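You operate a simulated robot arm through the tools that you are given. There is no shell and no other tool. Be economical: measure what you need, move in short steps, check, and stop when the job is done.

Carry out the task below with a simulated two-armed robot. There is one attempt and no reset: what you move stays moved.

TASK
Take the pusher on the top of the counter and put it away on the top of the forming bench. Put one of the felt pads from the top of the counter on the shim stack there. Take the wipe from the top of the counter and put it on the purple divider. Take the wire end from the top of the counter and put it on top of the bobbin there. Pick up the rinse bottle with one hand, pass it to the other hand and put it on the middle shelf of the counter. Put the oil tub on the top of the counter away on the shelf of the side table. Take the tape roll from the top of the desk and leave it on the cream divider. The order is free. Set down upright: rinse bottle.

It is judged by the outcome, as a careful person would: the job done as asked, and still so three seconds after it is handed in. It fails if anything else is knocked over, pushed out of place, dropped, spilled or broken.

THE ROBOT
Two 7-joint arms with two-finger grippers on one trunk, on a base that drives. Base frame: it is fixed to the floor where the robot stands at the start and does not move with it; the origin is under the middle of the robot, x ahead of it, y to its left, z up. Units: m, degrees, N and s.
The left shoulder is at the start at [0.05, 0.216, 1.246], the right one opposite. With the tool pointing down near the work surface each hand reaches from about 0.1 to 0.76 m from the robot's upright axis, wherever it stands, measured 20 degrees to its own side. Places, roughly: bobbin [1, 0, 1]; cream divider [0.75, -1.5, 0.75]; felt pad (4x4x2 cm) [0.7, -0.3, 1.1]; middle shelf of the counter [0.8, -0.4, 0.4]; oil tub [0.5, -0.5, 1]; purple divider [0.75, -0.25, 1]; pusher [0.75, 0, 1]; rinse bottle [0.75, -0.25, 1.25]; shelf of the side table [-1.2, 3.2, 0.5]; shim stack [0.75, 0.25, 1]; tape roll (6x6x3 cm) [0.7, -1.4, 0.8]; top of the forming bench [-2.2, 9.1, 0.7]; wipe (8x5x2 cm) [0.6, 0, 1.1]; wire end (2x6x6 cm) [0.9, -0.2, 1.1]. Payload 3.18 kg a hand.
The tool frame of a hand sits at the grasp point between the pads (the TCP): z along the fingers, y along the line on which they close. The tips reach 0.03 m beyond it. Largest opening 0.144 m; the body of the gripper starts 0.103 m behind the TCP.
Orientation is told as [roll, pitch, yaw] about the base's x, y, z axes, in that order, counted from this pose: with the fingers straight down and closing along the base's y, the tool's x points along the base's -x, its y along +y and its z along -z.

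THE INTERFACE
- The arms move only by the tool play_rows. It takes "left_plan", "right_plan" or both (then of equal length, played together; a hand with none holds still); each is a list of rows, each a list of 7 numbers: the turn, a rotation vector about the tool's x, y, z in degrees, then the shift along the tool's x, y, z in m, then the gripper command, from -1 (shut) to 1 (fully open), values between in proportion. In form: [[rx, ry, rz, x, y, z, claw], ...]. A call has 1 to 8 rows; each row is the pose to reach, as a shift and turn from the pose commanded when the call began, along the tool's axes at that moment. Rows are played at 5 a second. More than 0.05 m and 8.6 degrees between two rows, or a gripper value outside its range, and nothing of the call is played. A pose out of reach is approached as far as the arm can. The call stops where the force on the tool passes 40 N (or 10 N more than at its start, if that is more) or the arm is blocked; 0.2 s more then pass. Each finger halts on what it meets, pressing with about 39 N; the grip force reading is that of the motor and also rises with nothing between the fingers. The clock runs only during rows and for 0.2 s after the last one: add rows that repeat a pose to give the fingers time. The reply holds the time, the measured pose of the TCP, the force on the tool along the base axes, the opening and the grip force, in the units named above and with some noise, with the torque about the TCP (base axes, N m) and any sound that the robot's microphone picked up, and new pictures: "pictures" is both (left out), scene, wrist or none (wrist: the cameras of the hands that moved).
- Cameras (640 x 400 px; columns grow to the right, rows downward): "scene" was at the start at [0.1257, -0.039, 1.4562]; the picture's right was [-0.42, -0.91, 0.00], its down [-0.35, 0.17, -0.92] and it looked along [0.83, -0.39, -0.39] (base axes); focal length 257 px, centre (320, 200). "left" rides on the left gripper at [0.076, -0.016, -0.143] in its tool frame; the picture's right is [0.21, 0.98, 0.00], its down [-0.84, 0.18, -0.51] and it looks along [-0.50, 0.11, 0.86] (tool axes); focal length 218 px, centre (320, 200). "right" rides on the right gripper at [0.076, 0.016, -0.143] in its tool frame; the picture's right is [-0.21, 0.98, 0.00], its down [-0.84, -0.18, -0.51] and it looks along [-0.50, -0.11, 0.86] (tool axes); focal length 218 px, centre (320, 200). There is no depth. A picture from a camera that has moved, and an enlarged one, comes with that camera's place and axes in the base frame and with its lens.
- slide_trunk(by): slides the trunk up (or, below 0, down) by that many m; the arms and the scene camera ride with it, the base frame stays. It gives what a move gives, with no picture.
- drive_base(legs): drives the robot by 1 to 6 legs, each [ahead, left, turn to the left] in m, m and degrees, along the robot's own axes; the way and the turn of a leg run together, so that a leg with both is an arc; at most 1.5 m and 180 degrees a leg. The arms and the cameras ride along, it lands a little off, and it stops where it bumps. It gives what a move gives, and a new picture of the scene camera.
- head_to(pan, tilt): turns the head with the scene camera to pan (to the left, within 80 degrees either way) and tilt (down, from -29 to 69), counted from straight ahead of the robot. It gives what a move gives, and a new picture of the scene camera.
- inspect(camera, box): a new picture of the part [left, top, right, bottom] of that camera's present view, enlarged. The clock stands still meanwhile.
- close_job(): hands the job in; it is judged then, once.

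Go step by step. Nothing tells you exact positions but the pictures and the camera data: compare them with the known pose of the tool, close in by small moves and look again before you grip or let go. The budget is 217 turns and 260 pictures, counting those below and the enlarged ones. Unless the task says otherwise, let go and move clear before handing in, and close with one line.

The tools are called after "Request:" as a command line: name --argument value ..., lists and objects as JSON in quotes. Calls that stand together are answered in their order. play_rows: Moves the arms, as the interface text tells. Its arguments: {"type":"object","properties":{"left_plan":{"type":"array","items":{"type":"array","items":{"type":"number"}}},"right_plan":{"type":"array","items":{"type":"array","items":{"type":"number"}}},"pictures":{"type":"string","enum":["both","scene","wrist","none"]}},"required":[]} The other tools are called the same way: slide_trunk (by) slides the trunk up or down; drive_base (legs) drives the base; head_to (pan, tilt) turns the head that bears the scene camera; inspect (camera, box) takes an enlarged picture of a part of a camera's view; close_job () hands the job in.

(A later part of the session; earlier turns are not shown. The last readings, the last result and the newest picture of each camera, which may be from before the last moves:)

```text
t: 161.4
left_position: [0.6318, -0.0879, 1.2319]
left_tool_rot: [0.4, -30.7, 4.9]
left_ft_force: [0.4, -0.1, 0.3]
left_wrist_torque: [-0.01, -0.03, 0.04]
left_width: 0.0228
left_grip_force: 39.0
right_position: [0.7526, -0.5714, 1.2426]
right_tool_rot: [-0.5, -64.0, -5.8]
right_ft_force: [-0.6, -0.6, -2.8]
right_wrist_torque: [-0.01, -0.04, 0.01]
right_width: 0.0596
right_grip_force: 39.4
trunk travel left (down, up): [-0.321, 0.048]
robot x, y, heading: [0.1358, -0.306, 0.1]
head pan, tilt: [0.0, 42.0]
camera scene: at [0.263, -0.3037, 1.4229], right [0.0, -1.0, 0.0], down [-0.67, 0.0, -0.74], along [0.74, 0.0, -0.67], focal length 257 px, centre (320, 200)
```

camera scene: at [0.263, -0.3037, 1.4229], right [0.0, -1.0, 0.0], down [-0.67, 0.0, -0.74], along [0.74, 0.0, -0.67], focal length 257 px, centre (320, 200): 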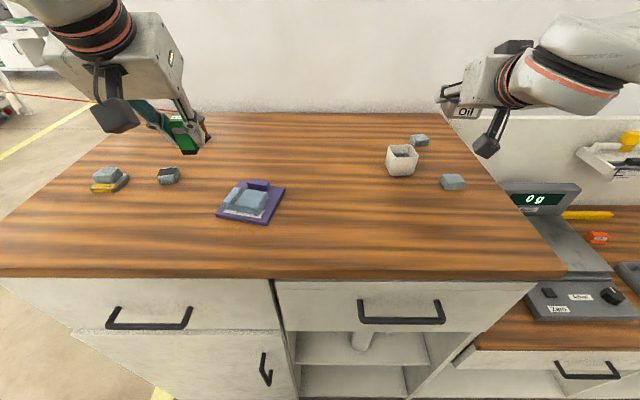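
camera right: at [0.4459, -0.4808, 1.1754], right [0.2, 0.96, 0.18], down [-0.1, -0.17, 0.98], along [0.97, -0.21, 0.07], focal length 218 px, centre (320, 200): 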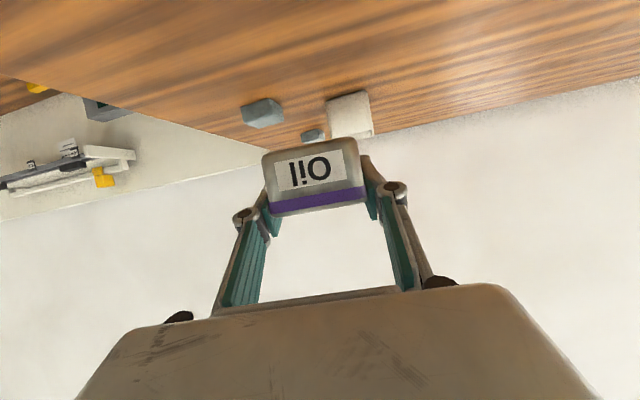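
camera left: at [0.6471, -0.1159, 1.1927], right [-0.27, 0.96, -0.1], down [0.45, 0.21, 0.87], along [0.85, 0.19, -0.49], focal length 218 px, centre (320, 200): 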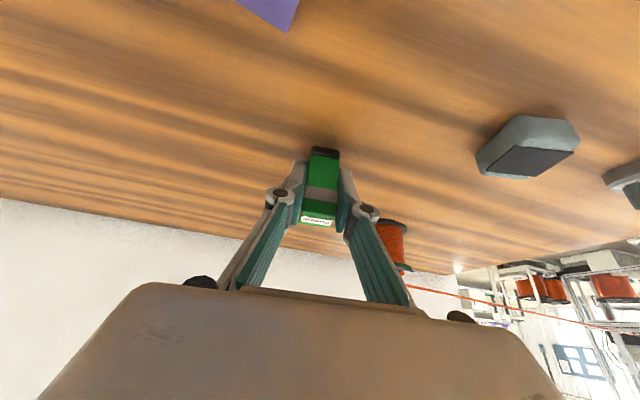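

Both items are in hand. Back away from the counter and turn left to look toward the side table.

Request:
drive_base --legs '[[-0.75, 0, 0], [0, 0, 90]]'

Request:
head_to --pan 10 --tilt 20

```text
t: 169.3
left_position: [-0.8356, 0.1819, 1.2304]
left_tool_rot: [0.5, -30.7, 95.8]
left_ft_force: [-0.3, 1.5, -0.6]
left_wrist_torque: [-0.02, -0.02, 0.0]
left_width: 0.0231
left_grip_force: 38.9
right_position: [-0.3539, 0.311, 1.2423]
right_tool_rot: [-0.5, -64.1, 85.2]
right_ft_force: [0.7, 0.4, -2.8]
right_wrist_torque: [0.01, 0.01, 0.01]
right_width: 0.0592
right_grip_force: 38.2
trunk travel left (down, up): [-0.321, 0.048]
robot x, y, heading: [-0.6074, -0.3075, 91.0]
head pan, tilt: [0.0, 42.0]
camera scene: at [-0.6117, -0.1839, 1.4227], right [1.0, 0.02, 0.0], down [0.01, -0.67, -0.74], along [-0.02, 0.74, -0.67], focal length 257 px, centre (320, 200)
```

scene: 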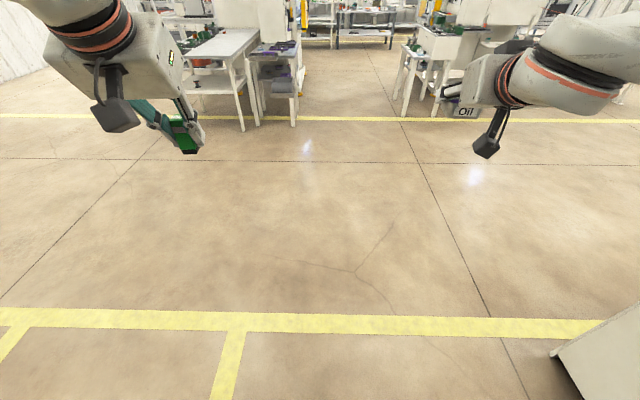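

```text
t: 170.1
left_position: [-0.836, 0.1824, 1.2303]
left_tool_rot: [0.5, -30.7, 95.7]
left_ft_force: [0.5, -0.7, -1.3]
left_wrist_torque: [0.01, -0.01, 0.0]
left_width: 0.0229
left_grip_force: 38.7
right_position: [-0.354, 0.312, 1.2426]
right_tool_rot: [-0.5, -63.9, 85.2]
right_ft_force: [0.0, 0.2, -2.8]
right_wrist_torque: [0.03, -0.01, 0.01]
right_width: 0.0591
right_grip_force: 38.3
trunk travel left (down, up): [-0.321, 0.048]
robot x, y, heading: [-0.6135, -0.3125, 91.2]
head pan, tilt: [10.0, 20.0]
camera scene: at [-0.6278, -0.1761, 1.457], right [0.98, 0.19, 0.0], down [0.07, -0.34, -0.94], along [-0.18, 0.92, -0.34], focal length 257 px, centre (320, 200)
```

scene: 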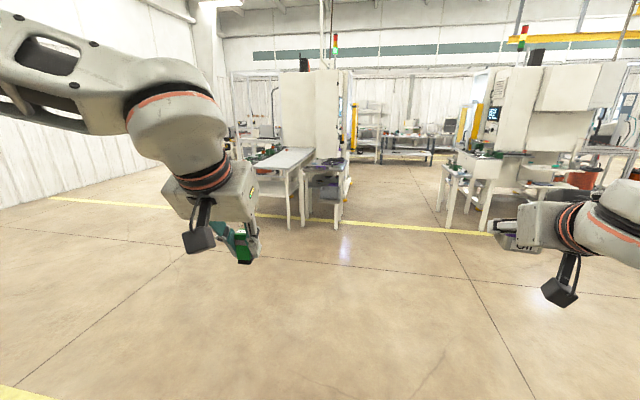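

The way ahead is clear floor. Driving ahead 1.5 m for a closer look at the side table.

Request:
drive_base --legs '[[1.5, 0, 0]]'

Request:
inspect --camera "scene" --box '[160, 80, 400, 260]'

```text
t: 177.5
left_position: [-0.8774, 1.6543, 1.2302]
left_tool_rot: [0.7, -30.6, 96.2]
left_ft_force: [-0.3, 0.3, -0.9]
left_wrist_torque: [0.01, -0.01, -0.02]
left_width: 0.0228
left_grip_force: 38.9
right_position: [-0.3974, 1.7881, 1.2416]
right_tool_rot: [-0.6, -63.8, 85.7]
right_ft_force: [-0.7, -0.4, -2.5]
right_wrist_torque: [-0.01, 0.0, -0.01]
right_width: 0.0593
right_grip_force: 38.7
trunk travel left (down, up): [-0.321, 0.048]
robot x, y, heading: [-0.6477, 1.1603, 91.9]
head pan, tilt: [10.0, 20.0]
camera scene: at [-0.6674, 1.2979, 1.4571], right [0.98, 0.2, 0.0], down [0.07, -0.34, -0.94], along [-0.19, 0.92, -0.34], focal length 257 px, centre (320, 200)
```

scene: 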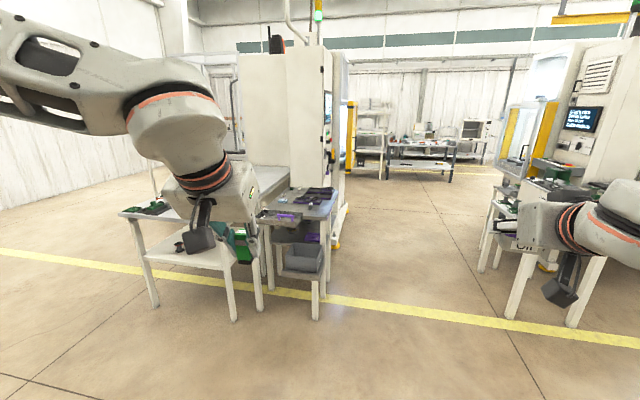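

```text
2.22 times, centred on (280, 170) of scene
camera zoom: at [-0.6674, 1.2979, 1.4571], right [0.98, 0.2, 0.0], down [0.07, -0.34, -0.94], along [-0.19, 0.92, -0.34], focal length 570 px, centre (409, 267)
```

zoom: 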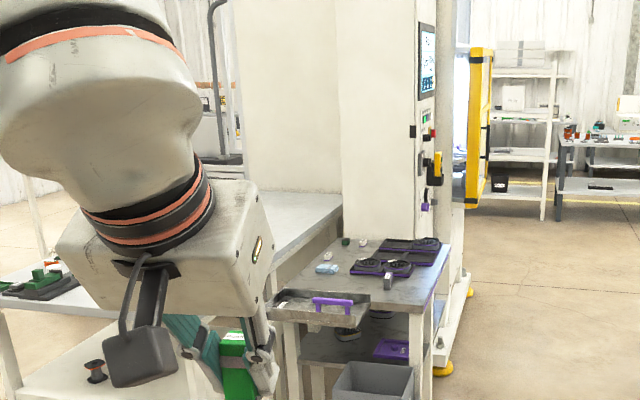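

The side table's open shelf (dark, with a purple divider) is at about z=0.5, x -1.4…-1.0, y 2.7…3.7. I'll approach along the aisle on its right side and look.

Request:
drive_base --legs '[[0, -0.35, -1.9], [1.0, 0, 0]]'

Request:
head_to --pan 45 --tilt 32

```text
t: 185.7
left_position: [-0.5208, 2.6495, 1.2322]
left_tool_rot: [0.5, -30.6, 94.6]
left_ft_force: [0.2, 0.5, -0.1]
left_wrist_torque: [-0.03, 0.0, -0.02]
left_width: 0.0229
left_grip_force: 39.0
right_position: [-0.0362, 2.7673, 1.2415]
right_tool_rot: [-0.5, -63.9, 83.9]
right_ft_force: [0.2, -0.4, -2.0]
right_wrist_torque: [-0.01, 0.01, -0.02]
right_width: 0.0593
right_grip_force: 38.9
trunk travel left (down, up): [-0.321, 0.048]
robot x, y, heading: [-0.305, 2.1517, 89.8]
head pan, tilt: [10.0, 20.0]
camera scene: at [-0.321, 2.2863, 1.457], right [0.98, 0.17, 0.0], down [0.06, -0.34, -0.94], along [-0.16, 0.93, -0.34], focal length 257 px, centre (320, 200)
```

scene: 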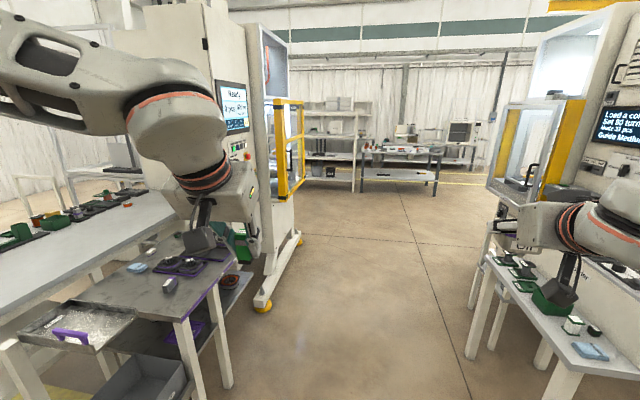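

```text
t: 186.7
left_position: [-0.5203, 2.6486, 1.2307]
left_tool_rot: [0.5, -30.7, 94.6]
left_ft_force: [0.0, -0.1, -1.1]
left_wrist_torque: [-0.02, 0.0, -0.02]
left_width: 0.023
left_grip_force: 39.4
right_position: [-0.0343, 2.7669, 1.2405]
right_tool_rot: [-0.6, -63.9, 83.9]
right_ft_force: [0.3, -0.2, -2.7]
right_wrist_torque: [0.04, 0.04, -0.02]
right_width: 0.0593
right_grip_force: 39.0
trunk travel left (down, up): [-0.321, 0.048]
robot x, y, heading: [-0.3083, 2.1532, 89.7]
head pan, tilt: [45.0, 32.0]
camera scene: at [-0.3681, 2.2578, 1.4379], right [0.71, 0.71, 0.0], down [0.37, -0.38, -0.85], along [-0.6, 0.6, -0.53], focal length 257 px, centre (320, 200)
```

scene: 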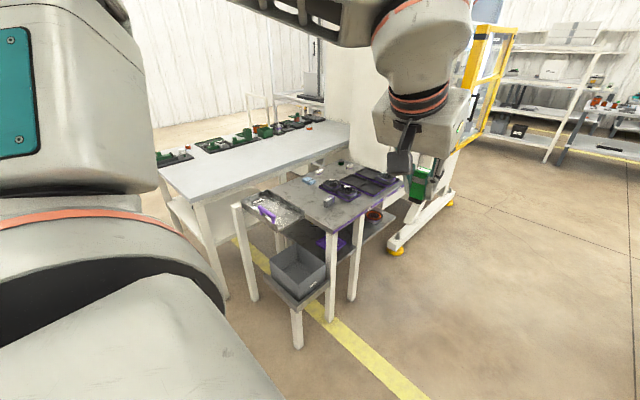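

Request:
inspect --camera "scene" --box '[210, 150, 430, 350]'

Request:
inspect --camera "left" --box '[0, 0, 640, 400]'

```text
2.00 times, centred on (320, 250) of scene
camera zoom: at [-0.3681, 2.2578, 1.4379], right [0.71, 0.71, 0.0], down [0.37, -0.38, -0.85], along [-0.6, 0.6, -0.53], focal length 513 px, centre (320, 100)
```

zoom: 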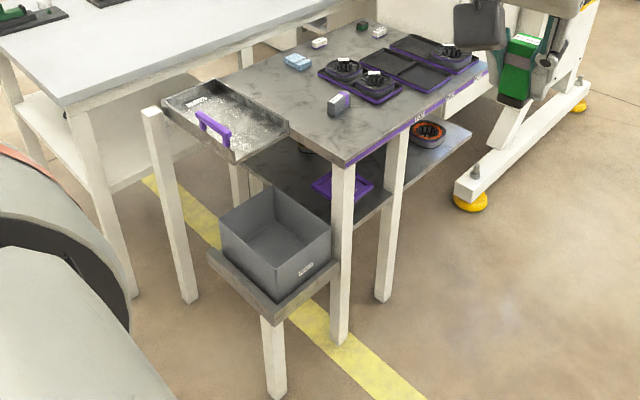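

```text
1.00 times, centred on (320, 200) of left (not enlarged: the box is as wide or as high as the picture)
camera zoom: at [-0.4913, 2.5118, 1.3141], right [-0.96, -0.26, -0.1], down [-0.21, 0.45, 0.87], along [-0.18, 0.85, -0.49], focal length 218 px, centre (320, 200)
```

zoom: 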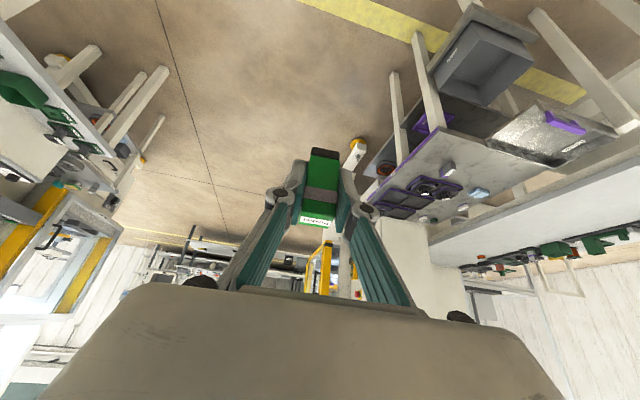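

Between the shelf's second leg (y≈3.16) and the orange bobbin (y≈3.41) there is a free spot near the shelf's right edge, about (-1.05, 3.27, 0.50). I'll back up, extend both arms forward, and lower the trunk there in the open.

Request:
drive_base --legs '[[-0.55, 0, 0]]'

Request:
play_rows --right_plan '[[0, 0, 0, -0.014, 0, 0.029, -0.4], [0, 0, 0, -0.028, 0, 0.058, -0.4], [0, 0, 0, -0.042, 0, 0.087, -0.4], [0, 0, 0, -0.056, 0, 0.116, -0.4], [0, 0, 0, -0.07, 0, 0.144, -0.4]]' --left_plan '[[0, 0, 0, -0.038, 0, 0.0224, -0.9], [0, 0, 0, -0.0756, 0, 0.0448, -0.9], [0, 0, 0, -0.1134, 0, 0.0672, -0.9], [0, 0, 0, -0.151, 0, 0.0896, -0.9], [0, 0, 0, -0.189, 0, 0.112, -0.9]]' --pictures "none"

```text
t: 189.8
left_position: [-0.5226, 2.1138, 1.2308]
left_tool_rot: [0.5, -30.7, 94.9]
left_ft_force: [1.3, 0.5, -0.3]
left_wrist_torque: [0.0, 0.01, 0.0]
left_width: 0.0232
left_grip_force: 39.0
right_position: [-0.0383, 2.2343, 1.2411]
right_tool_rot: [-0.5, -64.0, 84.2]
right_ft_force: [0.0, -0.3, -2.4]
right_wrist_torque: [0.0, 0.02, 0.01]
right_width: 0.0594
right_grip_force: 39.2
trunk travel left (down, up): [-0.321, 0.048]
robot x, y, heading: [-0.3042, 1.6195, 90.2]
head pan, tilt: [45.0, 32.0]
camera scene: at [-0.3679, 1.7231, 1.4379], right [0.7, 0.71, 0.0], down [0.38, -0.37, -0.85], along [-0.6, 0.6, -0.53], focal length 257 px, centre (320, 200)
```

scene: 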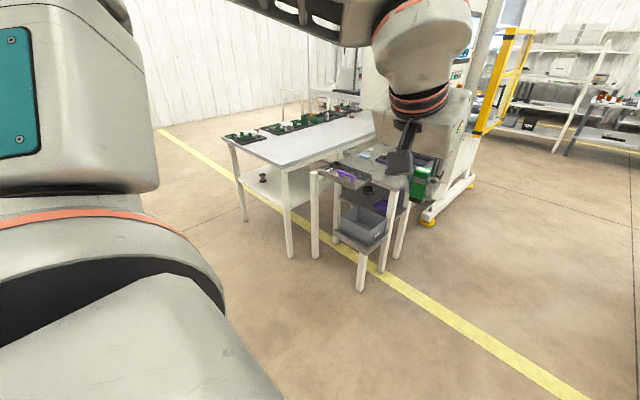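

```text
t: 191.0
left_position: [-0.5409, 2.312, 1.2308]
left_tool_rot: [0.5, -30.5, 94.9]
left_ft_force: [1.0, 0.5, -0.4]
left_wrist_torque: [-0.01, 0.02, 0.0]
left_width: 0.023
left_grip_force: 39.1
left hand out of reach, approached as far as the arm can: row 5
right_position: [-0.0211, 2.3968, 1.2374]
right_tool_rot: [-0.6, -63.8, 84.3]
right_ft_force: [0.2, -0.6, -1.9]
right_wrist_torque: [-0.01, -0.03, -0.01]
right_width: 0.0591
right_grip_force: 39.0
trunk travel left (down, up): [-0.321, 0.048]
robot x, y, heading: [-0.3071, 1.62, 90.4]
head pan, tilt: [45.0, 32.0]
```

Both extended. Lower the trunk in two steps.

Request:
slide_trunk --by -0.15

```text
t: 192.8
left_position: [-0.5404, 2.3099, 1.0832]
left_tool_rot: [0.5, -30.8, 94.9]
left_ft_force: [-0.1, -0.5, -1.0]
left_wrist_torque: [-0.05, -0.01, -0.03]
left_width: 0.0233
left_grip_force: 38.7
right_position: [-0.0218, 2.3924, 1.0945]
right_tool_rot: [-0.5, -64.1, 84.1]
right_ft_force: [-0.3, -0.3, -0.6]
right_wrist_torque: [0.03, 0.0, -0.01]
right_width: 0.0592
right_grip_force: 39.1
trunk travel left (down, up): [-0.171, 0.198]
robot x, y, heading: [-0.3055, 1.6191, 90.2]
head pan, tilt: [45.0, 32.0]
```

Request:
slide_trunk --by -0.11

Request:
play_rows --right_plan '[[0, 0, 0, 0.036, 0, 0.0176, -0.4], [0, 0, 0, 0.072, 0, 0.035, -0.4], [0, 0, 0, 0.108, 0, 0.053, -0.4], [0, 0, 0, 0.144, 0, 0.07, -0.4]]' --pictures "wrist"

```text
t: 194.2
left_position: [-0.5419, 2.3102, 0.9725]
left_tool_rot: [0.5, -30.9, 94.8]
left_ft_force: [-0.6, -0.8, 0.0]
left_wrist_torque: [0.02, 0.01, 0.01]
left_width: 0.0227
left_grip_force: 38.7
right_position: [-0.0206, 2.393, 0.9846]
right_tool_rot: [-0.4, -64.2, 84.3]
right_ft_force: [-0.1, 0.0, -1.4]
right_wrist_torque: [-0.04, 0.03, 0.01]
right_width: 0.0596
right_grip_force: 39.4
trunk travel left (down, up): [-0.061, 0.308]
robot x, y, heading: [-0.31, 1.6209, 90.4]
head pan, tilt: [45.0, 32.0]
```

```text
t: 195.2
left_position: [-0.5441, 2.3132, 0.9665]
left_tool_rot: [0.5, -30.3, 95.0]
left_ft_force: [-0.3, 0.6, -1.8]
left_wrist_torque: [-0.01, -0.09, -0.06]
left_width: 0.0231
left_grip_force: 38.9
right_position: [-0.034, 2.4156, 0.8447]
right_tool_rot: [-1.1, -61.4, 84.4]
right_ft_force: [-0.2, 0.8, -2.7]
right_wrist_torque: [0.08, -0.05, -0.04]
right_width: 0.0594
right_grip_force: 38.7
right hand out of reach, approached as far as the arm can: row 3, 4
trunk travel left (down, up): [-0.061, 0.308]
robot x, y, heading: [-0.3063, 1.6204, 90.5]
head pan, tilt: [45.0, 32.0]
camera right: at [-0.0689, 2.2598, 0.8451], right [-0.96, 0.21, 0.17], down [0.16, -0.06, 0.98], along [0.22, 0.98, 0.02], focal length 218 px, centre (320, 200)
```

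right: 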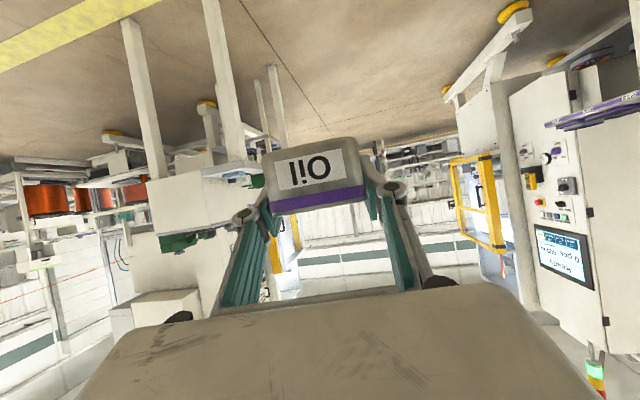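

Trunk is down with both items steady. The right hand needs to go lower; I'll swing it outward and forward a little as it goes down.

Request:
play_rows --right_plan '[[0, 0, 0, -0.01, -0.04, 0.02, -0.4], [0, 0, 0, -0.02, -0.08, 0.04, -0.4], [0, 0, 0, -0.02, -0.12, 0.05, -0.4], [0, 0, 0, 0.02, -0.12, 0.07, -0.4], [0, 0, 0, 0.06, -0.12, 0.09, -0.4], [0, 0, 0, 0.1, -0.12, 0.11, -0.4]]' --pictures "none"

```text
t: 196.6
left_position: [-0.5404, 2.3099, 0.9714]
left_tool_rot: [0.5, -30.8, 94.7]
left_ft_force: [0.2, 0.1, -0.2]
left_wrist_torque: [-0.03, 0.07, 0.02]
left_width: 0.0229
left_grip_force: 39.1
right_position: [0.117, 2.4591, 0.8528]
right_tool_rot: [-0.5, -63.9, 84.1]
right_ft_force: [-0.3, -0.4, -2.0]
right_wrist_torque: [0.01, 0.0, 0.03]
right_width: 0.0591
right_grip_force: 39.1
right hand out of reach, approached as far as the arm can: row 1, 2, 3, 4, 5, 6
trunk travel left (down, up): [-0.061, 0.308]
robot x, y, heading: [-0.3041, 1.6204, 90.1]
head pan, tilt: [45.0, 32.0]
```

Request:
play_rows --right_plan '[[0, 0, 0, 0.04, 0, -0.012, -0.4], [0, 0, 0, 0.08, 0, -0.024, -0.4], [0, 0, 0, 0.12, 0, -0.036, -0.4], [0, 0, 0, 0.16, 0, -0.048, -0.4], [0, 0, 0, 0.197, 0, -0.06, -0.4], [0, 0, 0, 0.197, 0, -0.06, -0.4]]' --pictures "none"

```text
t: 198.2
left_position: [-0.5408, 2.3116, 0.9693]
left_tool_rot: [0.5, -30.7, 94.8]
left_ft_force: [0.2, 0.3, 0.0]
left_wrist_torque: [-0.02, 0.01, 0.0]
left_width: 0.023
left_grip_force: 38.8
right_position: [0.1418, 2.4018, 0.9015]
right_tool_rot: [9.1, -70.6, 78.8]
right_ft_force: [-0.4, 0.1, -2.7]
right_wrist_torque: [0.02, 0.01, -0.05]
right_width: 0.0595
right_grip_force: 39.4
right hand out of reach, approached as far as the arm can: row 1, 2, 3, 4, 5, 6
trunk travel left (down, up): [-0.061, 0.308]
robot x, y, heading: [-0.309, 1.6172, 90.3]
head pan, tilt: [45.0, 32.0]
stopped in row 6 (right hand): the arm was blocked; the commanded pose is now the measured one
```

This pose meets joint limits. I'll level the tub again and turn the right hand inward (toward the robot's left), which is its natural posture, then test going lower.

Request:
play_rows --right_plan '[[-6.6, 1.5, -3.4, 0.0157, 0.0284, -0.0224, -0.4], [-13.1, 3, -6.7, 0.0315, 0.0568, -0.0448, -0.4], [-19.7, 4.6, -10.1, 0.0472, 0.0852, -0.0672, -0.4], [-26.2, 6.1, -13.4, 0.063, 0.1136, -0.0896, -0.4], [-32.8, 7.6, -16.8, 0.0787, 0.142, -0.112, -0.4], [-32.8, 7.6, -16.8, 0.0787, 0.142, -0.112, -0.4]]' --pictures "none"

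```text
t: 199.6
left_position: [-0.5405, 2.3101, 0.9711]
left_tool_rot: [0.6, -30.6, 94.7]
left_ft_force: [0.7, 0.3, -0.2]
left_wrist_torque: [-0.02, 0.0, 0.01]
left_width: 0.0231
left_grip_force: 39.0
right_position: [-0.0053, 2.2728, 0.8694]
right_tool_rot: [-0.2, -64.1, 124.4]
right_ft_force: [-0.2, -0.3, -2.3]
right_wrist_torque: [0.07, 0.0, 0.01]
right_width: 0.0594
right_grip_force: 38.7
trunk travel left (down, up): [-0.061, 0.308]
robot x, y, heading: [-0.3063, 1.6197, 90.3]
head pan, tilt: [45.0, 32.0]
```

Exactly reached. Now lowering 0.2 m.

Request:
play_rows --right_plan '[[0, 0, 0, 0.036, 0, 0.0175, -0.4], [0, 0, 0, 0.072, 0, 0.035, -0.4], [0, 0, 0, 0.108, 0, 0.0525, -0.4], [0, 0, 0, 0.144, 0, 0.07, -0.4], [0, 0, 0, 0.18, 0, 0.0874, -0.4], [0, 0, 0, 0.216, 0, 0.105, -0.4], [0, 0, 0, 0.252, 0, 0.1225, -0.4]]' --pictures "none"

```text
t: 201.2
left_position: [-0.5402, 2.3109, 0.9702]
left_tool_rot: [0.6, -30.7, 94.8]
left_ft_force: [0.6, -0.6, -0.3]
left_wrist_torque: [-0.04, 0.02, 0.0]
left_width: 0.0231
left_grip_force: 39.0
right_position: [-0.0075, 2.2772, 0.5897]
right_tool_rot: [-0.1, -63.9, 124.3]
right_ft_force: [0.5, 0.3, -1.8]
right_wrist_torque: [-0.02, 0.0, 0.04]
right_width: 0.0589
right_grip_force: 38.4
trunk travel left (down, up): [-0.061, 0.308]
robot x, y, heading: [-0.3068, 1.6195, 90.2]
head pan, tilt: [45.0, 32.0]
```

That works: the right hand is low (z 0.59), level, pointing 34° inward. I'll drive up the aisle and turn so the hand points into the shelf side.

Request:
drive_base --legs '[[0, -0.1, 0], [0.9, 0, 0], [0, 0, 76]]'

Request:
head_to --pan 0 --tilt 35

Request:
inspect --camera "right" --box '[0, 0, 640, 400]'

```text
t: 210.3
left_position: [-0.9397, 2.4669, 0.9712]
left_tool_rot: [0.6, -30.6, 170.0]
left_ft_force: [0.1, -0.2, -0.5]
left_wrist_torque: [0.02, -0.02, -0.03]
left_width: 0.0233
left_grip_force: 38.7
right_position: [-0.772, 2.9737, 0.5912]
right_tool_rot: [0.0, -64.1, -160.4]
right_ft_force: [-1.1, 0.2, -2.6]
right_wrist_torque: [0.04, 0.0, 0.0]
right_width: 0.0591
right_grip_force: 38.7
trunk travel left (down, up): [-0.061, 0.308]
robot x, y, heading: [-0.2097, 2.5168, 165.5]
head pan, tilt: [45.0, 32.0]
camera scene: at [-0.5191, 2.5329, 1.1452], right [-0.51, 0.86, 0.0], down [0.46, 0.27, -0.85], along [-0.73, -0.43, -0.53], focal length 257 px, centre (320, 200)
```

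scene: 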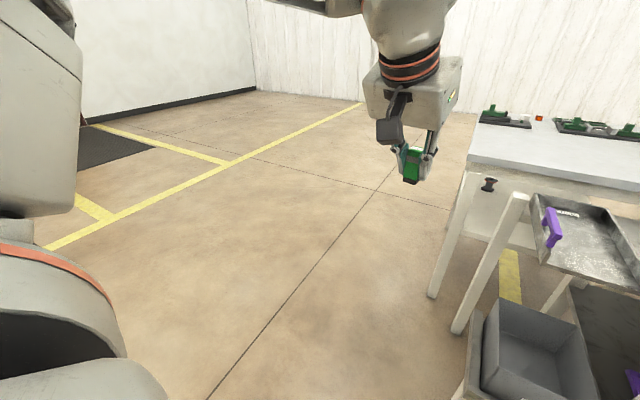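

```text
t: 211.4
left_position: [-0.94, 2.4663, 0.9701]
left_tool_rot: [0.5, -30.6, 170.0]
left_ft_force: [-0.5, 0.2, -0.7]
left_wrist_torque: [0.0, 0.01, -0.01]
left_width: 0.0231
left_grip_force: 38.8
right_position: [-0.7728, 2.9745, 0.5906]
right_tool_rot: [-0.1, -63.9, -160.4]
right_ft_force: [-0.4, 0.6, -1.5]
right_wrist_torque: [-0.03, -0.01, -0.01]
right_width: 0.0592
right_grip_force: 38.8
trunk travel left (down, up): [-0.061, 0.308]
robot x, y, heading: [-0.2095, 2.5205, 165.3]
head pan, tilt: [0.0, 35.0]
camera scene: at [-0.5271, 2.6004, 1.1406], right [0.25, 0.97, 0.0], down [0.56, -0.14, -0.82], along [-0.79, 0.2, -0.57], focal length 257 px, centre (320, 200)
```

scene: 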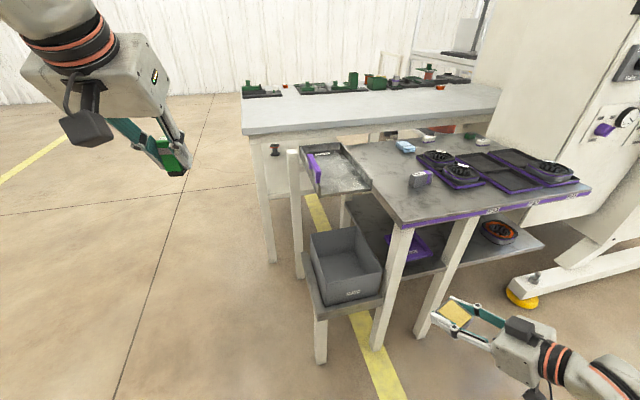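

```text
1.00 times, centred on (320, 200) of right (not enlarged: the box is as wide or as high as the picture)
camera zoom: at [-0.6137, 3.0135, 0.5842], right [0.24, -0.95, 0.19], down [0.02, 0.2, 0.98], along [-0.97, -0.23, 0.07], focal length 218 px, centre (320, 200)
```

zoom: 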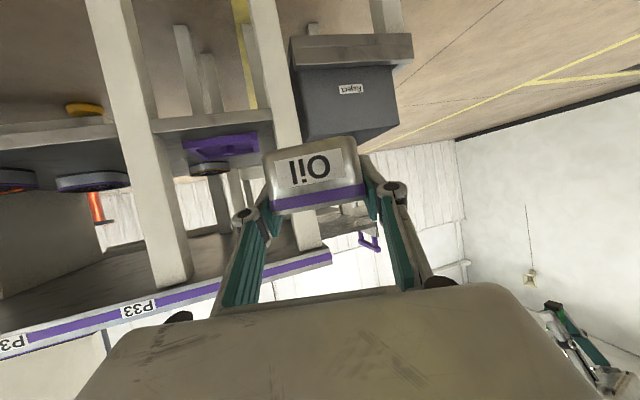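

Now I see the shelf (top z≈0.48) from the side: second leg at (-0.98,3.20), ring-shaped items from y≈3.37. I'll aim for (-1.03, 3.285). Lower the hand 5 cm and move alongside.

Request:
play_rows --right_plan '[[0, 0, 0, 0.0225, 0, 0.011, -0.4], [0, 0, 0, 0.045, 0, 0.0219, -0.4]]' --pictures "none"

Request:
drive_base --legs '[[0.124, -0.288, 0]]'

Request:
inspect --camera "right" --box '[0, 0, 640, 400]'

Request:
inspect --camera "scene" --box '[340, 150, 640, 400]'

```text
t: 212.0
left_position: [-0.9394, 2.4662, 0.9701]
left_tool_rot: [0.6, -30.6, 170.1]
left_ft_force: [0.4, 0.0, -0.1]
left_wrist_torque: [0.03, -0.05, -0.02]
left_width: 0.0231
left_grip_force: 39.3
right_position: [-0.7718, 2.9749, 0.5399]
right_tool_rot: [-0.1, -64.1, -160.4]
right_ft_force: [-0.8, 0.7, -2.1]
right_wrist_torque: [-0.03, -0.03, 0.04]
right_width: 0.0593
right_grip_force: 38.9
trunk travel left (down, up): [-0.061, 0.308]
robot x, y, heading: [-0.2086, 2.5182, 165.4]
head pan, tilt: [0.0, 35.0]
```

```text
t: 215.2
left_position: [-0.9869, 2.7748, 0.9693]
left_tool_rot: [0.6, -30.5, 170.3]
left_ft_force: [-0.8, -0.1, -0.1]
left_wrist_torque: [0.01, 0.0, 0.01]
left_width: 0.0231
left_grip_force: 39.3
right_position: [-0.822, 3.2824, 0.5414]
right_tool_rot: [-0.1, -64.1, -160.2]
right_ft_force: [-0.6, -0.1, -2.5]
right_wrist_torque: [-0.02, 0.01, 0.01]
right_width: 0.0592
right_grip_force: 39.2
trunk travel left (down, up): [-0.061, 0.308]
robot x, y, heading: [-0.2601, 2.828, 165.9]
head pan, tilt: [0.0, 35.0]
camera scene: at [-0.5752, 2.9093, 1.1406], right [0.25, 0.97, 0.0], down [0.56, -0.14, -0.82], along [-0.79, 0.2, -0.57], focal length 257 px, centre (320, 200)
```

scene: 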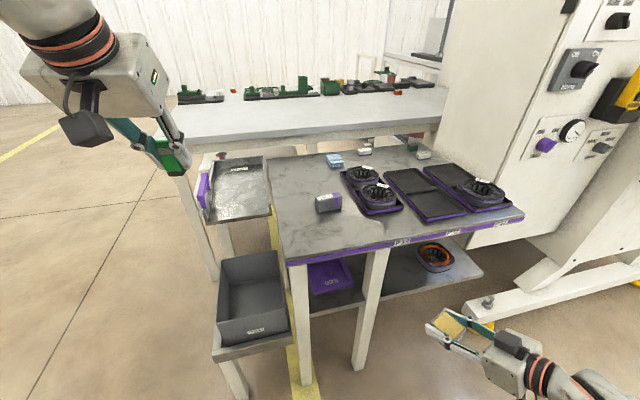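

```text
1.00 times, centred on (320, 200) of right (not enlarged: the box is as wide or as high as the picture)
camera zoom: at [-0.6637, 3.3225, 0.5338], right [0.24, -0.95, 0.19], down [0.02, 0.2, 0.98], along [-0.97, -0.24, 0.07], focal length 218 px, centre (320, 200)
```

zoom: 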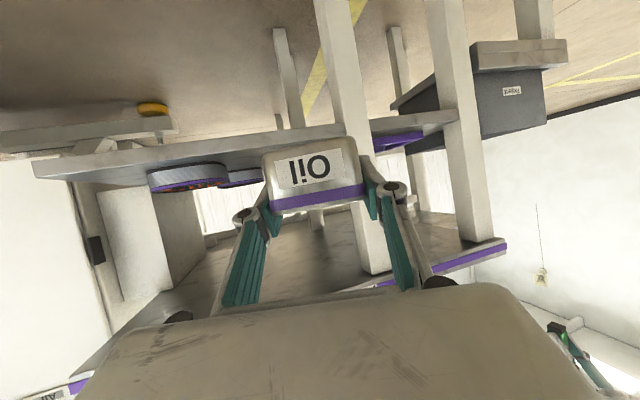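

```text
1.60 times, centred on (490, 275) of scene
camera zoom: at [-0.5752, 2.9093, 1.1406], right [0.25, 0.97, 0.0], down [0.56, -0.14, -0.82], along [-0.79, 0.2, -0.57], focal length 411 px, centre (48, 80)
```

zoom: 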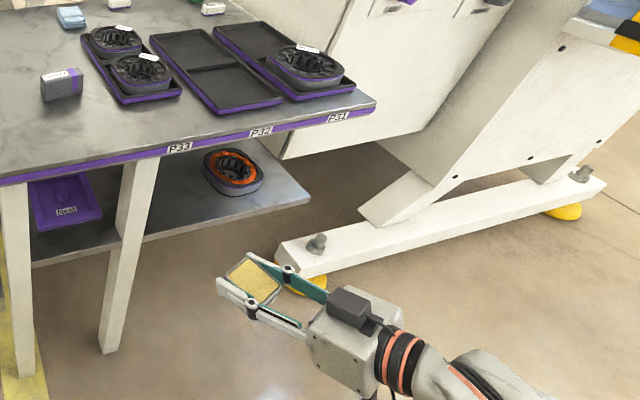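

Clear gap: leg edge y≈3.195, ring from y≈3.36, shelf edge x≈-0.958. Moving in half way first.

Request:
drive_base --legs '[[0.11, 0.029, 0]]'

Request:
inspect --camera "scene" --box '[320, 180, 600, 400]'

Request:
inspect --camera "right" --box '[120, 60, 520, 310]'

```text
t: 216.3
left_position: [-1.0983, 2.7733, 0.9694]
left_tool_rot: [0.6, -30.6, 170.1]
left_ft_force: [-0.2, -0.6, -0.6]
left_wrist_torque: [-0.02, -0.02, -0.01]
left_width: 0.0234
left_grip_force: 39.0
right_position: [-0.9324, 3.2821, 0.5401]
right_tool_rot: [0.0, -64.0, -160.3]
right_ft_force: [-0.3, -0.6, -2.1]
right_wrist_torque: [0.01, 0.03, 0.0]
right_width: 0.0593
right_grip_force: 38.8
trunk travel left (down, up): [-0.061, 0.308]
robot x, y, heading: [-0.3717, 2.8257, 165.6]
head pan, tilt: [0.0, 35.0]
camera scene: at [-0.687, 2.9084, 1.1404], right [0.25, 0.97, 0.0], down [0.56, -0.14, -0.82], along [-0.79, 0.2, -0.57], focal length 257 px, centre (320, 200)
```

scene: 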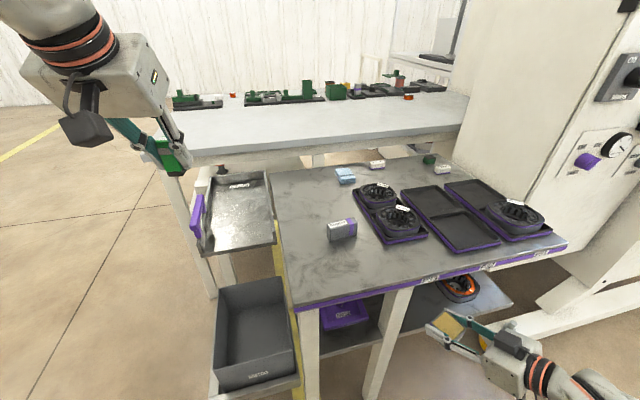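

```text
1.82 times, centred on (460, 290) of scene
camera zoom: at [-0.687, 2.9084, 1.1404], right [0.25, 0.97, 0.0], down [0.56, -0.14, -0.82], along [-0.79, 0.2, -0.57], focal length 467 px, centre (66, 36)
```

zoom: 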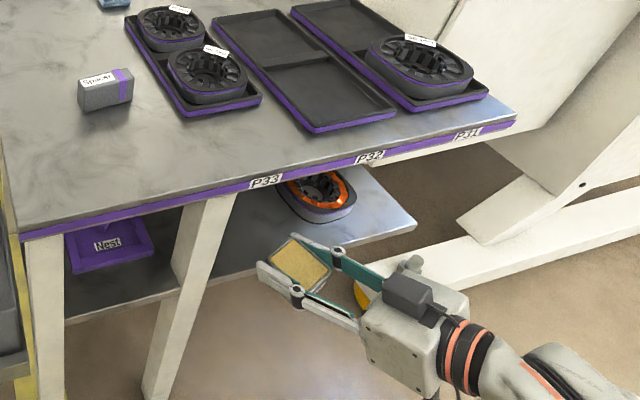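

```text
1.60 times, centred on (320, 185) of right
camera zoom: at [-0.7748, 3.3217, 0.5336], right [0.24, -0.95, 0.19], down [0.02, 0.2, 0.98], along [-0.97, -0.23, 0.07], focal length 349 px, centre (320, 224)
```

zoom: 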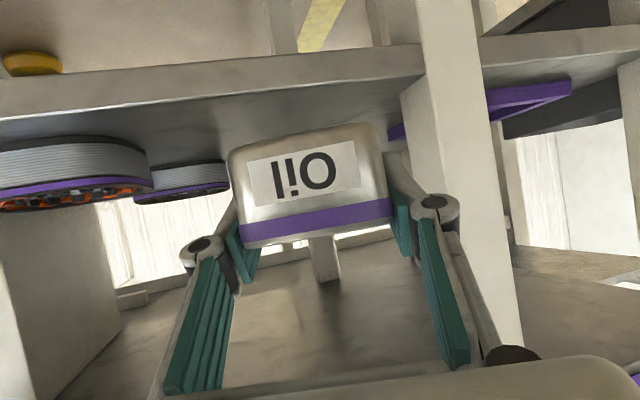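

Good clearance both sides. The remaining 8 cm.

Request:
drive_base --legs '[[0.08, 0.021, 0]]'

Request:
inspect --camera "scene" --box '[320, 180, 600, 400]'

Request:
inspect --camera "right" --box '[120, 60, 520, 310]'

```text
t: 217.4
left_position: [-1.1818, 2.772, 0.9693]
left_tool_rot: [0.6, -30.5, 170.2]
left_ft_force: [0.4, -0.7, -1.0]
left_wrist_torque: [-0.01, 0.01, -0.01]
left_width: 0.0231
left_grip_force: 39.3
right_position: [-1.0163, 3.2811, 0.5405]
right_tool_rot: [0.0, -64.0, -160.3]
right_ft_force: [0.7, 0.2, -2.7]
right_wrist_torque: [0.03, 0.02, -0.01]
right_width: 0.0596
right_grip_force: 38.8
trunk travel left (down, up): [-0.061, 0.308]
robot x, y, heading: [-0.4531, 2.8272, 165.6]
head pan, tilt: [0.0, 35.0]
camera scene: at [-0.7702, 2.9081, 1.1404], right [0.25, 0.97, 0.0], down [0.56, -0.14, -0.82], along [-0.79, 0.2, -0.57], focal length 257 px, centre (320, 200)
```

scene: 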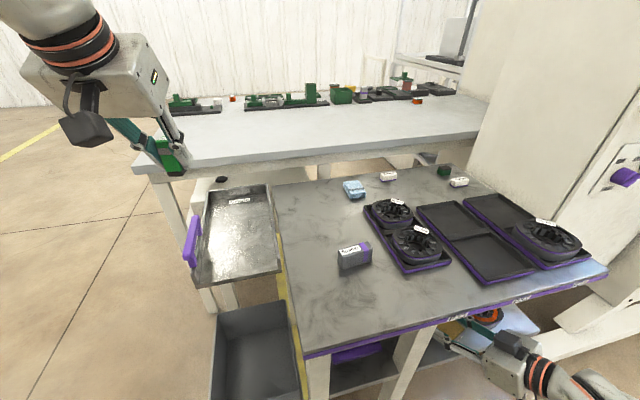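

```text
1.82 times, centred on (460, 290) of scene
camera zoom: at [-0.7702, 2.9081, 1.1404], right [0.25, 0.97, 0.0], down [0.56, -0.14, -0.82], along [-0.79, 0.2, -0.57], focal length 467 px, centre (66, 36)
```

zoom: 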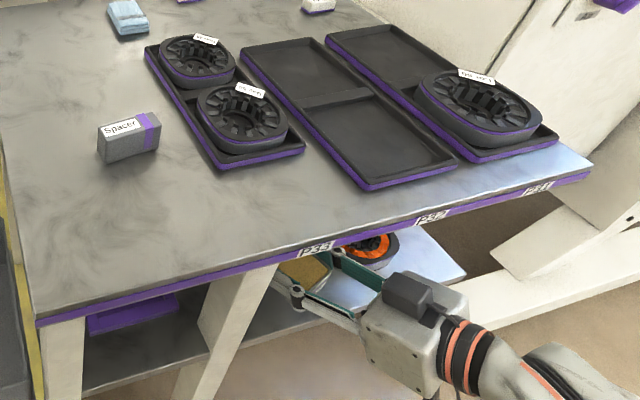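

```text
1.60 times, centred on (320, 185) of right
camera zoom: at [-0.858, 3.3214, 0.5336], right [0.24, -0.95, 0.19], down [0.02, 0.2, 0.98], along [-0.97, -0.23, 0.07], focal length 349 px, centre (320, 224)
```

zoom: 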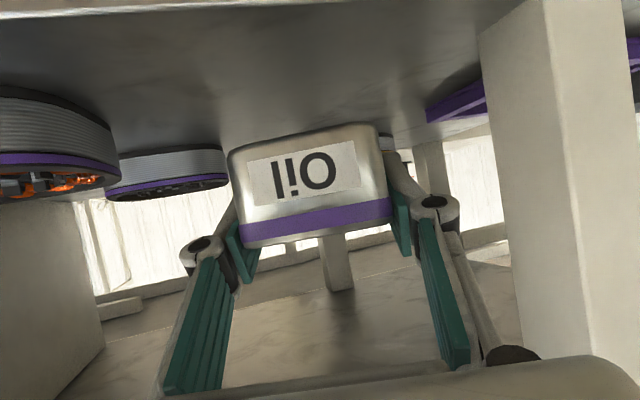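

The tub is above the shelf's free spot. Lowering 2 cm, then in small steps.

Request:
play_rows --right_plan '[[0, 0, 0, 0.01, 0, 0.005, -0.4], [0, 0, 0, 0.018, 0, 0.0088, -0.4], [0, 0, 0, 0.018, 0, 0.0088, -0.4]]' --pictures "wrist"

Request:
play_rows --right_plan '[[0, 0, 0, 0.003, 0, 0.0014, -0.4], [0, 0, 0, 0.003, 0, 0.0014, -0.4]]' --pictures "none"

```text
t: 218.2
left_position: [-1.1821, 2.7732, 0.971]
left_tool_rot: [0.6, -30.6, 170.2]
left_ft_force: [0.1, 0.3, -0.9]
left_wrist_torque: [0.01, -0.01, 0.0]
left_width: 0.0231
left_grip_force: 38.9
right_position: [-1.014, 3.2818, 0.5204]
right_tool_rot: [-0.1, -63.9, -160.2]
right_ft_force: [1.4, 0.3, -1.6]
right_wrist_torque: [-0.01, 0.03, 0.01]
right_width: 0.0592
right_grip_force: 39.1
trunk travel left (down, up): [-0.061, 0.308]
robot x, y, heading: [-0.4546, 2.8256, 165.8]
head pan, tilt: [0.0, 35.0]
camera right: at [-0.8584, 3.3219, 0.5135], right [0.24, -0.95, 0.19], down [0.02, 0.2, 0.98], along [-0.97, -0.23, 0.07], focal length 218 px, centre (320, 200)
```

right: 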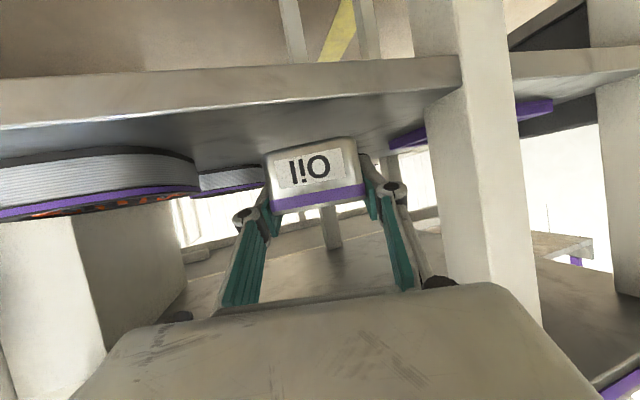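

```text
t: 218.8
left_position: [-1.1825, 2.772, 0.9704]
left_tool_rot: [0.7, -30.7, 170.3]
left_ft_force: [1.1, -0.6, -0.2]
left_wrist_torque: [0.01, -0.03, 0.02]
left_width: 0.0232
left_grip_force: 38.9
right_position: [-1.0163, 3.2818, 0.5173]
right_tool_rot: [0.1, -64.0, -160.2]
right_ft_force: [-0.3, 0.7, -2.0]
right_wrist_torque: [0.03, -0.02, 0.0]
right_width: 0.0594
right_grip_force: 39.2
trunk travel left (down, up): [-0.061, 0.308]
robot x, y, heading: [-0.452, 2.8265, 165.6]
head pan, tilt: [0.0, 35.0]
```

Request:
play_rows --right_plan '[[0, 0, 0, 0.0027, 0, 0.0013, -0.4], [0, 0, 0, 0.0027, 0, 0.0013, -0.4]]' --pictures "none"

Request:
play_rows --right_plan '[[0, 0, 0, 0.0027, 0, 0.0013, -0.4], [0, 0, 0, 0.0027, 0, 0.0013, -0.4]]' --pictures "wrist"

```text
t: 219.4
left_position: [-1.1814, 2.7728, 0.9696]
left_tool_rot: [0.6, -30.6, 170.4]
left_ft_force: [0.3, -0.3, -0.5]
left_wrist_torque: [0.04, -0.01, -0.03]
left_width: 0.0231
left_grip_force: 39.6
right_position: [-1.0158, 3.2825, 0.514]
right_tool_rot: [-0.1, -64.1, -160.3]
right_ft_force: [0.2, 0.8, -2.7]
right_wrist_torque: [0.0, 0.04, 0.01]
right_width: 0.0595
right_grip_force: 38.9
trunk travel left (down, up): [-0.061, 0.308]
robot x, y, heading: [-0.4557, 2.8255, 165.7]
head pan, tilt: [0.0, 35.0]
```

```text
t: 220.0
left_position: [-1.1829, 2.7735, 0.9699]
left_tool_rot: [0.6, -30.6, 170.2]
left_ft_force: [0.5, -0.6, 0.1]
left_wrist_torque: [-0.03, -0.02, 0.0]
left_width: 0.0231
left_grip_force: 39.0
right_position: [-1.0163, 3.2819, 0.5102]
right_tool_rot: [0.0, -64.1, -160.2]
right_ft_force: [0.1, 0.8, -2.7]
right_wrist_torque: [-0.01, 0.01, 0.0]
right_width: 0.0594
right_grip_force: 39.4
trunk travel left (down, up): [-0.061, 0.308]
robot x, y, heading: [-0.4522, 2.8261, 165.6]
head pan, tilt: [0.0, 35.0]
camera right: at [-0.8579, 3.3216, 0.5041], right [0.24, -0.95, 0.19], down [0.02, 0.2, 0.98], along [-0.97, -0.23, 0.07], focal length 218 px, centre (320, 200)
```

right: 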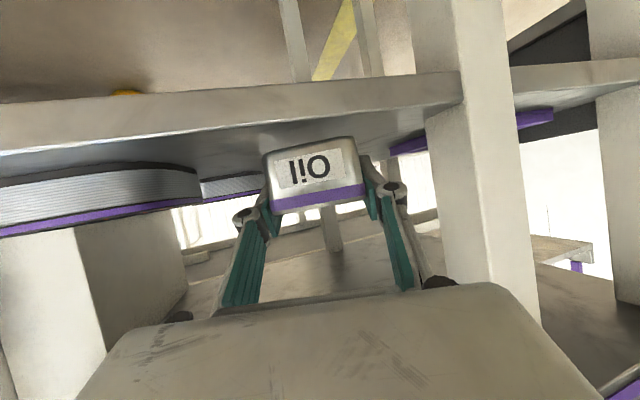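

Request:
play_rows --right_plan '[[0, 0, 0, 0.0027, 0, 0.0013, -0.4], [0, 0, 0, 0.0027, 0, 0.0013, -0.4]]' --pictures "none"

Request:
play_rows --right_plan '[[0, 0, 0, 0.0027, 0, 0.0013, -0.4], [0, 0, 0, 0.0027, 0, 0.0013, -0.4]]' --pictures "none"

Request:
inspect --camera "right" --box '[220, 90, 420, 230]'

```text
t: 220.6
left_position: [-1.1814, 2.7733, 0.9706]
left_tool_rot: [0.6, -30.6, 170.3]
left_ft_force: [0.2, -0.4, -0.6]
left_wrist_torque: [0.01, 0.01, -0.01]
left_width: 0.0228
left_grip_force: 38.9
right_position: [-1.0158, 3.2827, 0.5083]
right_tool_rot: [0.0, -64.0, -160.1]
right_ft_force: [0.1, 0.4, -3.3]
right_wrist_torque: [0.02, 0.03, -0.02]
right_width: 0.0594
right_grip_force: 39.2
trunk travel left (down, up): [-0.061, 0.308]
robot x, y, heading: [-0.4554, 2.8275, 165.8]
head pan, tilt: [0.0, 35.0]
```

```text
t: 221.2
left_position: [-1.183, 2.7728, 0.9693]
left_tool_rot: [0.5, -30.6, 170.3]
left_ft_force: [0.4, 0.8, -0.7]
left_wrist_torque: [0.01, 0.02, 0.0]
left_width: 0.0231
left_grip_force: 39.1
right_position: [-1.0152, 3.2811, 0.5058]
right_tool_rot: [-0.1, -64.0, -160.2]
right_ft_force: [0.1, -0.1, -2.3]
right_wrist_torque: [0.03, 0.03, -0.02]
right_width: 0.0594
right_grip_force: 38.6
trunk travel left (down, up): [-0.061, 0.308]
robot x, y, heading: [-0.455, 2.8254, 165.6]
head pan, tilt: [0.0, 35.0]
```

```text
2.86 times, centred on (320, 160) of right
camera zoom: at [-0.8579, 3.3216, 0.4984], right [0.24, -0.95, 0.19], down [0.02, 0.2, 0.98], along [-0.97, -0.23, 0.07], focal length 624 px, centre (320, 314)
```

zoom: 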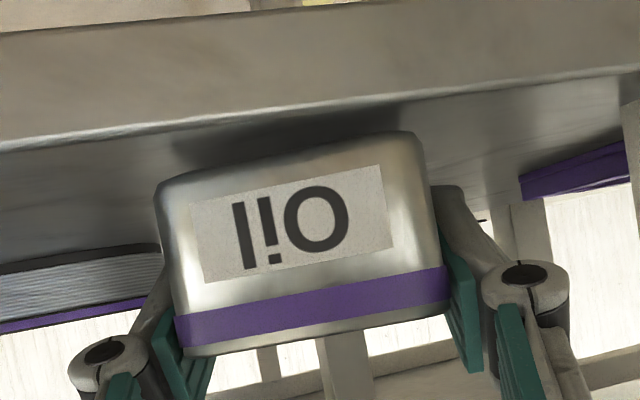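

A couple of millimetres left.

Request:
play_rows --right_plan '[[0, 0, 0, 0.0027, 0, 0.0013, -0.4], [0, 0, 0, 0.0027, 0, 0.0013, -0.4]]' --pictures "none"

Request:
play_rows --right_plan '[[0, 0, 0, 0.0027, 0, 0.0013, -0.4], [0, 0, 0, 0.0027, 0, 0.0013, -0.4]]' --pictures "none"

Request:
inspect --camera "right" --box '[220, 90, 420, 230]'

```text
t: 221.8
left_position: [-1.1815, 2.7734, 0.9697]
left_tool_rot: [0.6, -30.6, 170.3]
left_ft_force: [-0.2, 0.0, -1.0]
left_wrist_torque: [0.02, -0.02, 0.02]
left_width: 0.0232
left_grip_force: 39.1
right_position: [-1.0154, 3.2823, 0.5024]
right_tool_rot: [-0.1, -64.0, -160.2]
right_ft_force: [0.4, 0.2, -0.9]
right_wrist_torque: [-0.02, -0.03, 0.0]
right_width: 0.0592
right_grip_force: 39.0
trunk travel left (down, up): [-0.061, 0.308]
robot x, y, heading: [-0.4547, 2.827, 165.5]
head pan, tilt: [0.0, 35.0]
```

```text
t: 222.4
left_position: [-1.181, 2.7723, 0.9713]
left_tool_rot: [0.5, -30.7, 170.4]
left_ft_force: [0.1, 0.8, -0.8]
left_wrist_torque: [-0.04, -0.04, 0.02]
left_width: 0.023
left_grip_force: 39.2
right_position: [-1.0161, 3.2826, 0.5012]
right_tool_rot: [-0.4, -64.3, -159.8]
right_ft_force: [3.7, 1.6, 12.8]
right_wrist_torque: [-0.21, -0.74, 0.15]
right_width: 0.0594
right_grip_force: 38.7
trunk travel left (down, up): [-0.061, 0.308]
robot x, y, heading: [-0.4534, 2.8284, 165.6]
head pan, tilt: [0.0, 35.0]
```

```text
2.86 times, centred on (320, 160) of right
camera zoom: at [-0.8586, 3.3216, 0.4948], right [0.24, -0.95, 0.19], down [0.03, 0.2, 0.98], along [-0.97, -0.23, 0.07], focal length 624 px, centre (320, 314)
```

zoom: 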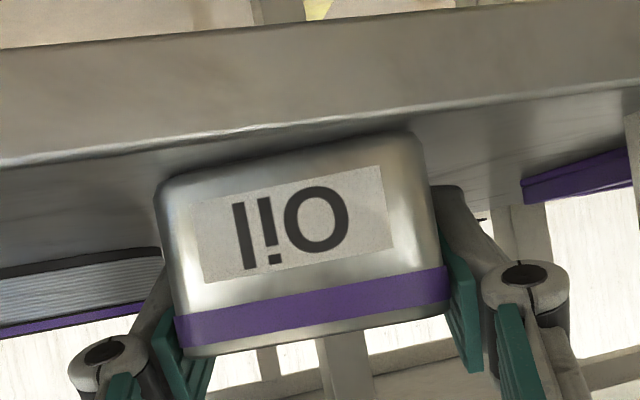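

Solid contact (about 15 N). Opening a little, then checking.

Request:
play_rows --right_plan '[[0, 0, 0, -0.0015, 0, -0.0007, -0.25], [0, 0, 0, -0.0015, 0, -0.0007, 0.1], [0, 0, 0, -0.0015, 0, -0.0007, 0.1]]' --pictures "wrist"

```text
t: 223.2
left_position: [-1.181, 2.7729, 0.9687]
left_tool_rot: [0.5, -30.6, 170.2]
left_ft_force: [0.4, 0.3, -0.6]
left_wrist_torque: [0.01, 0.04, -0.02]
left_width: 0.0231
left_grip_force: 39.6
right_position: [-1.0144, 3.2822, 0.4998]
right_tool_rot: [-0.1, -64.0, -160.3]
right_ft_force: [0.5, -0.5, 0.4]
right_wrist_torque: [0.01, 0.02, -0.02]
right_width: 0.0792
right_grip_force: 0.1
trunk travel left (down, up): [-0.061, 0.308]
robot x, y, heading: [-0.4534, 2.8248, 165.7]
head pan, tilt: [0.0, 35.0]
camera right: at [-0.8575, 3.3213, 0.4936], right [0.24, -0.95, 0.19], down [0.02, 0.2, 0.98], along [-0.97, -0.23, 0.07], focal length 218 px, centre (320, 200)
```

right: 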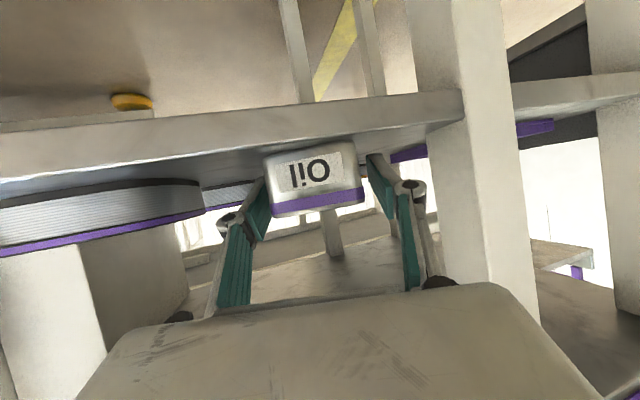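

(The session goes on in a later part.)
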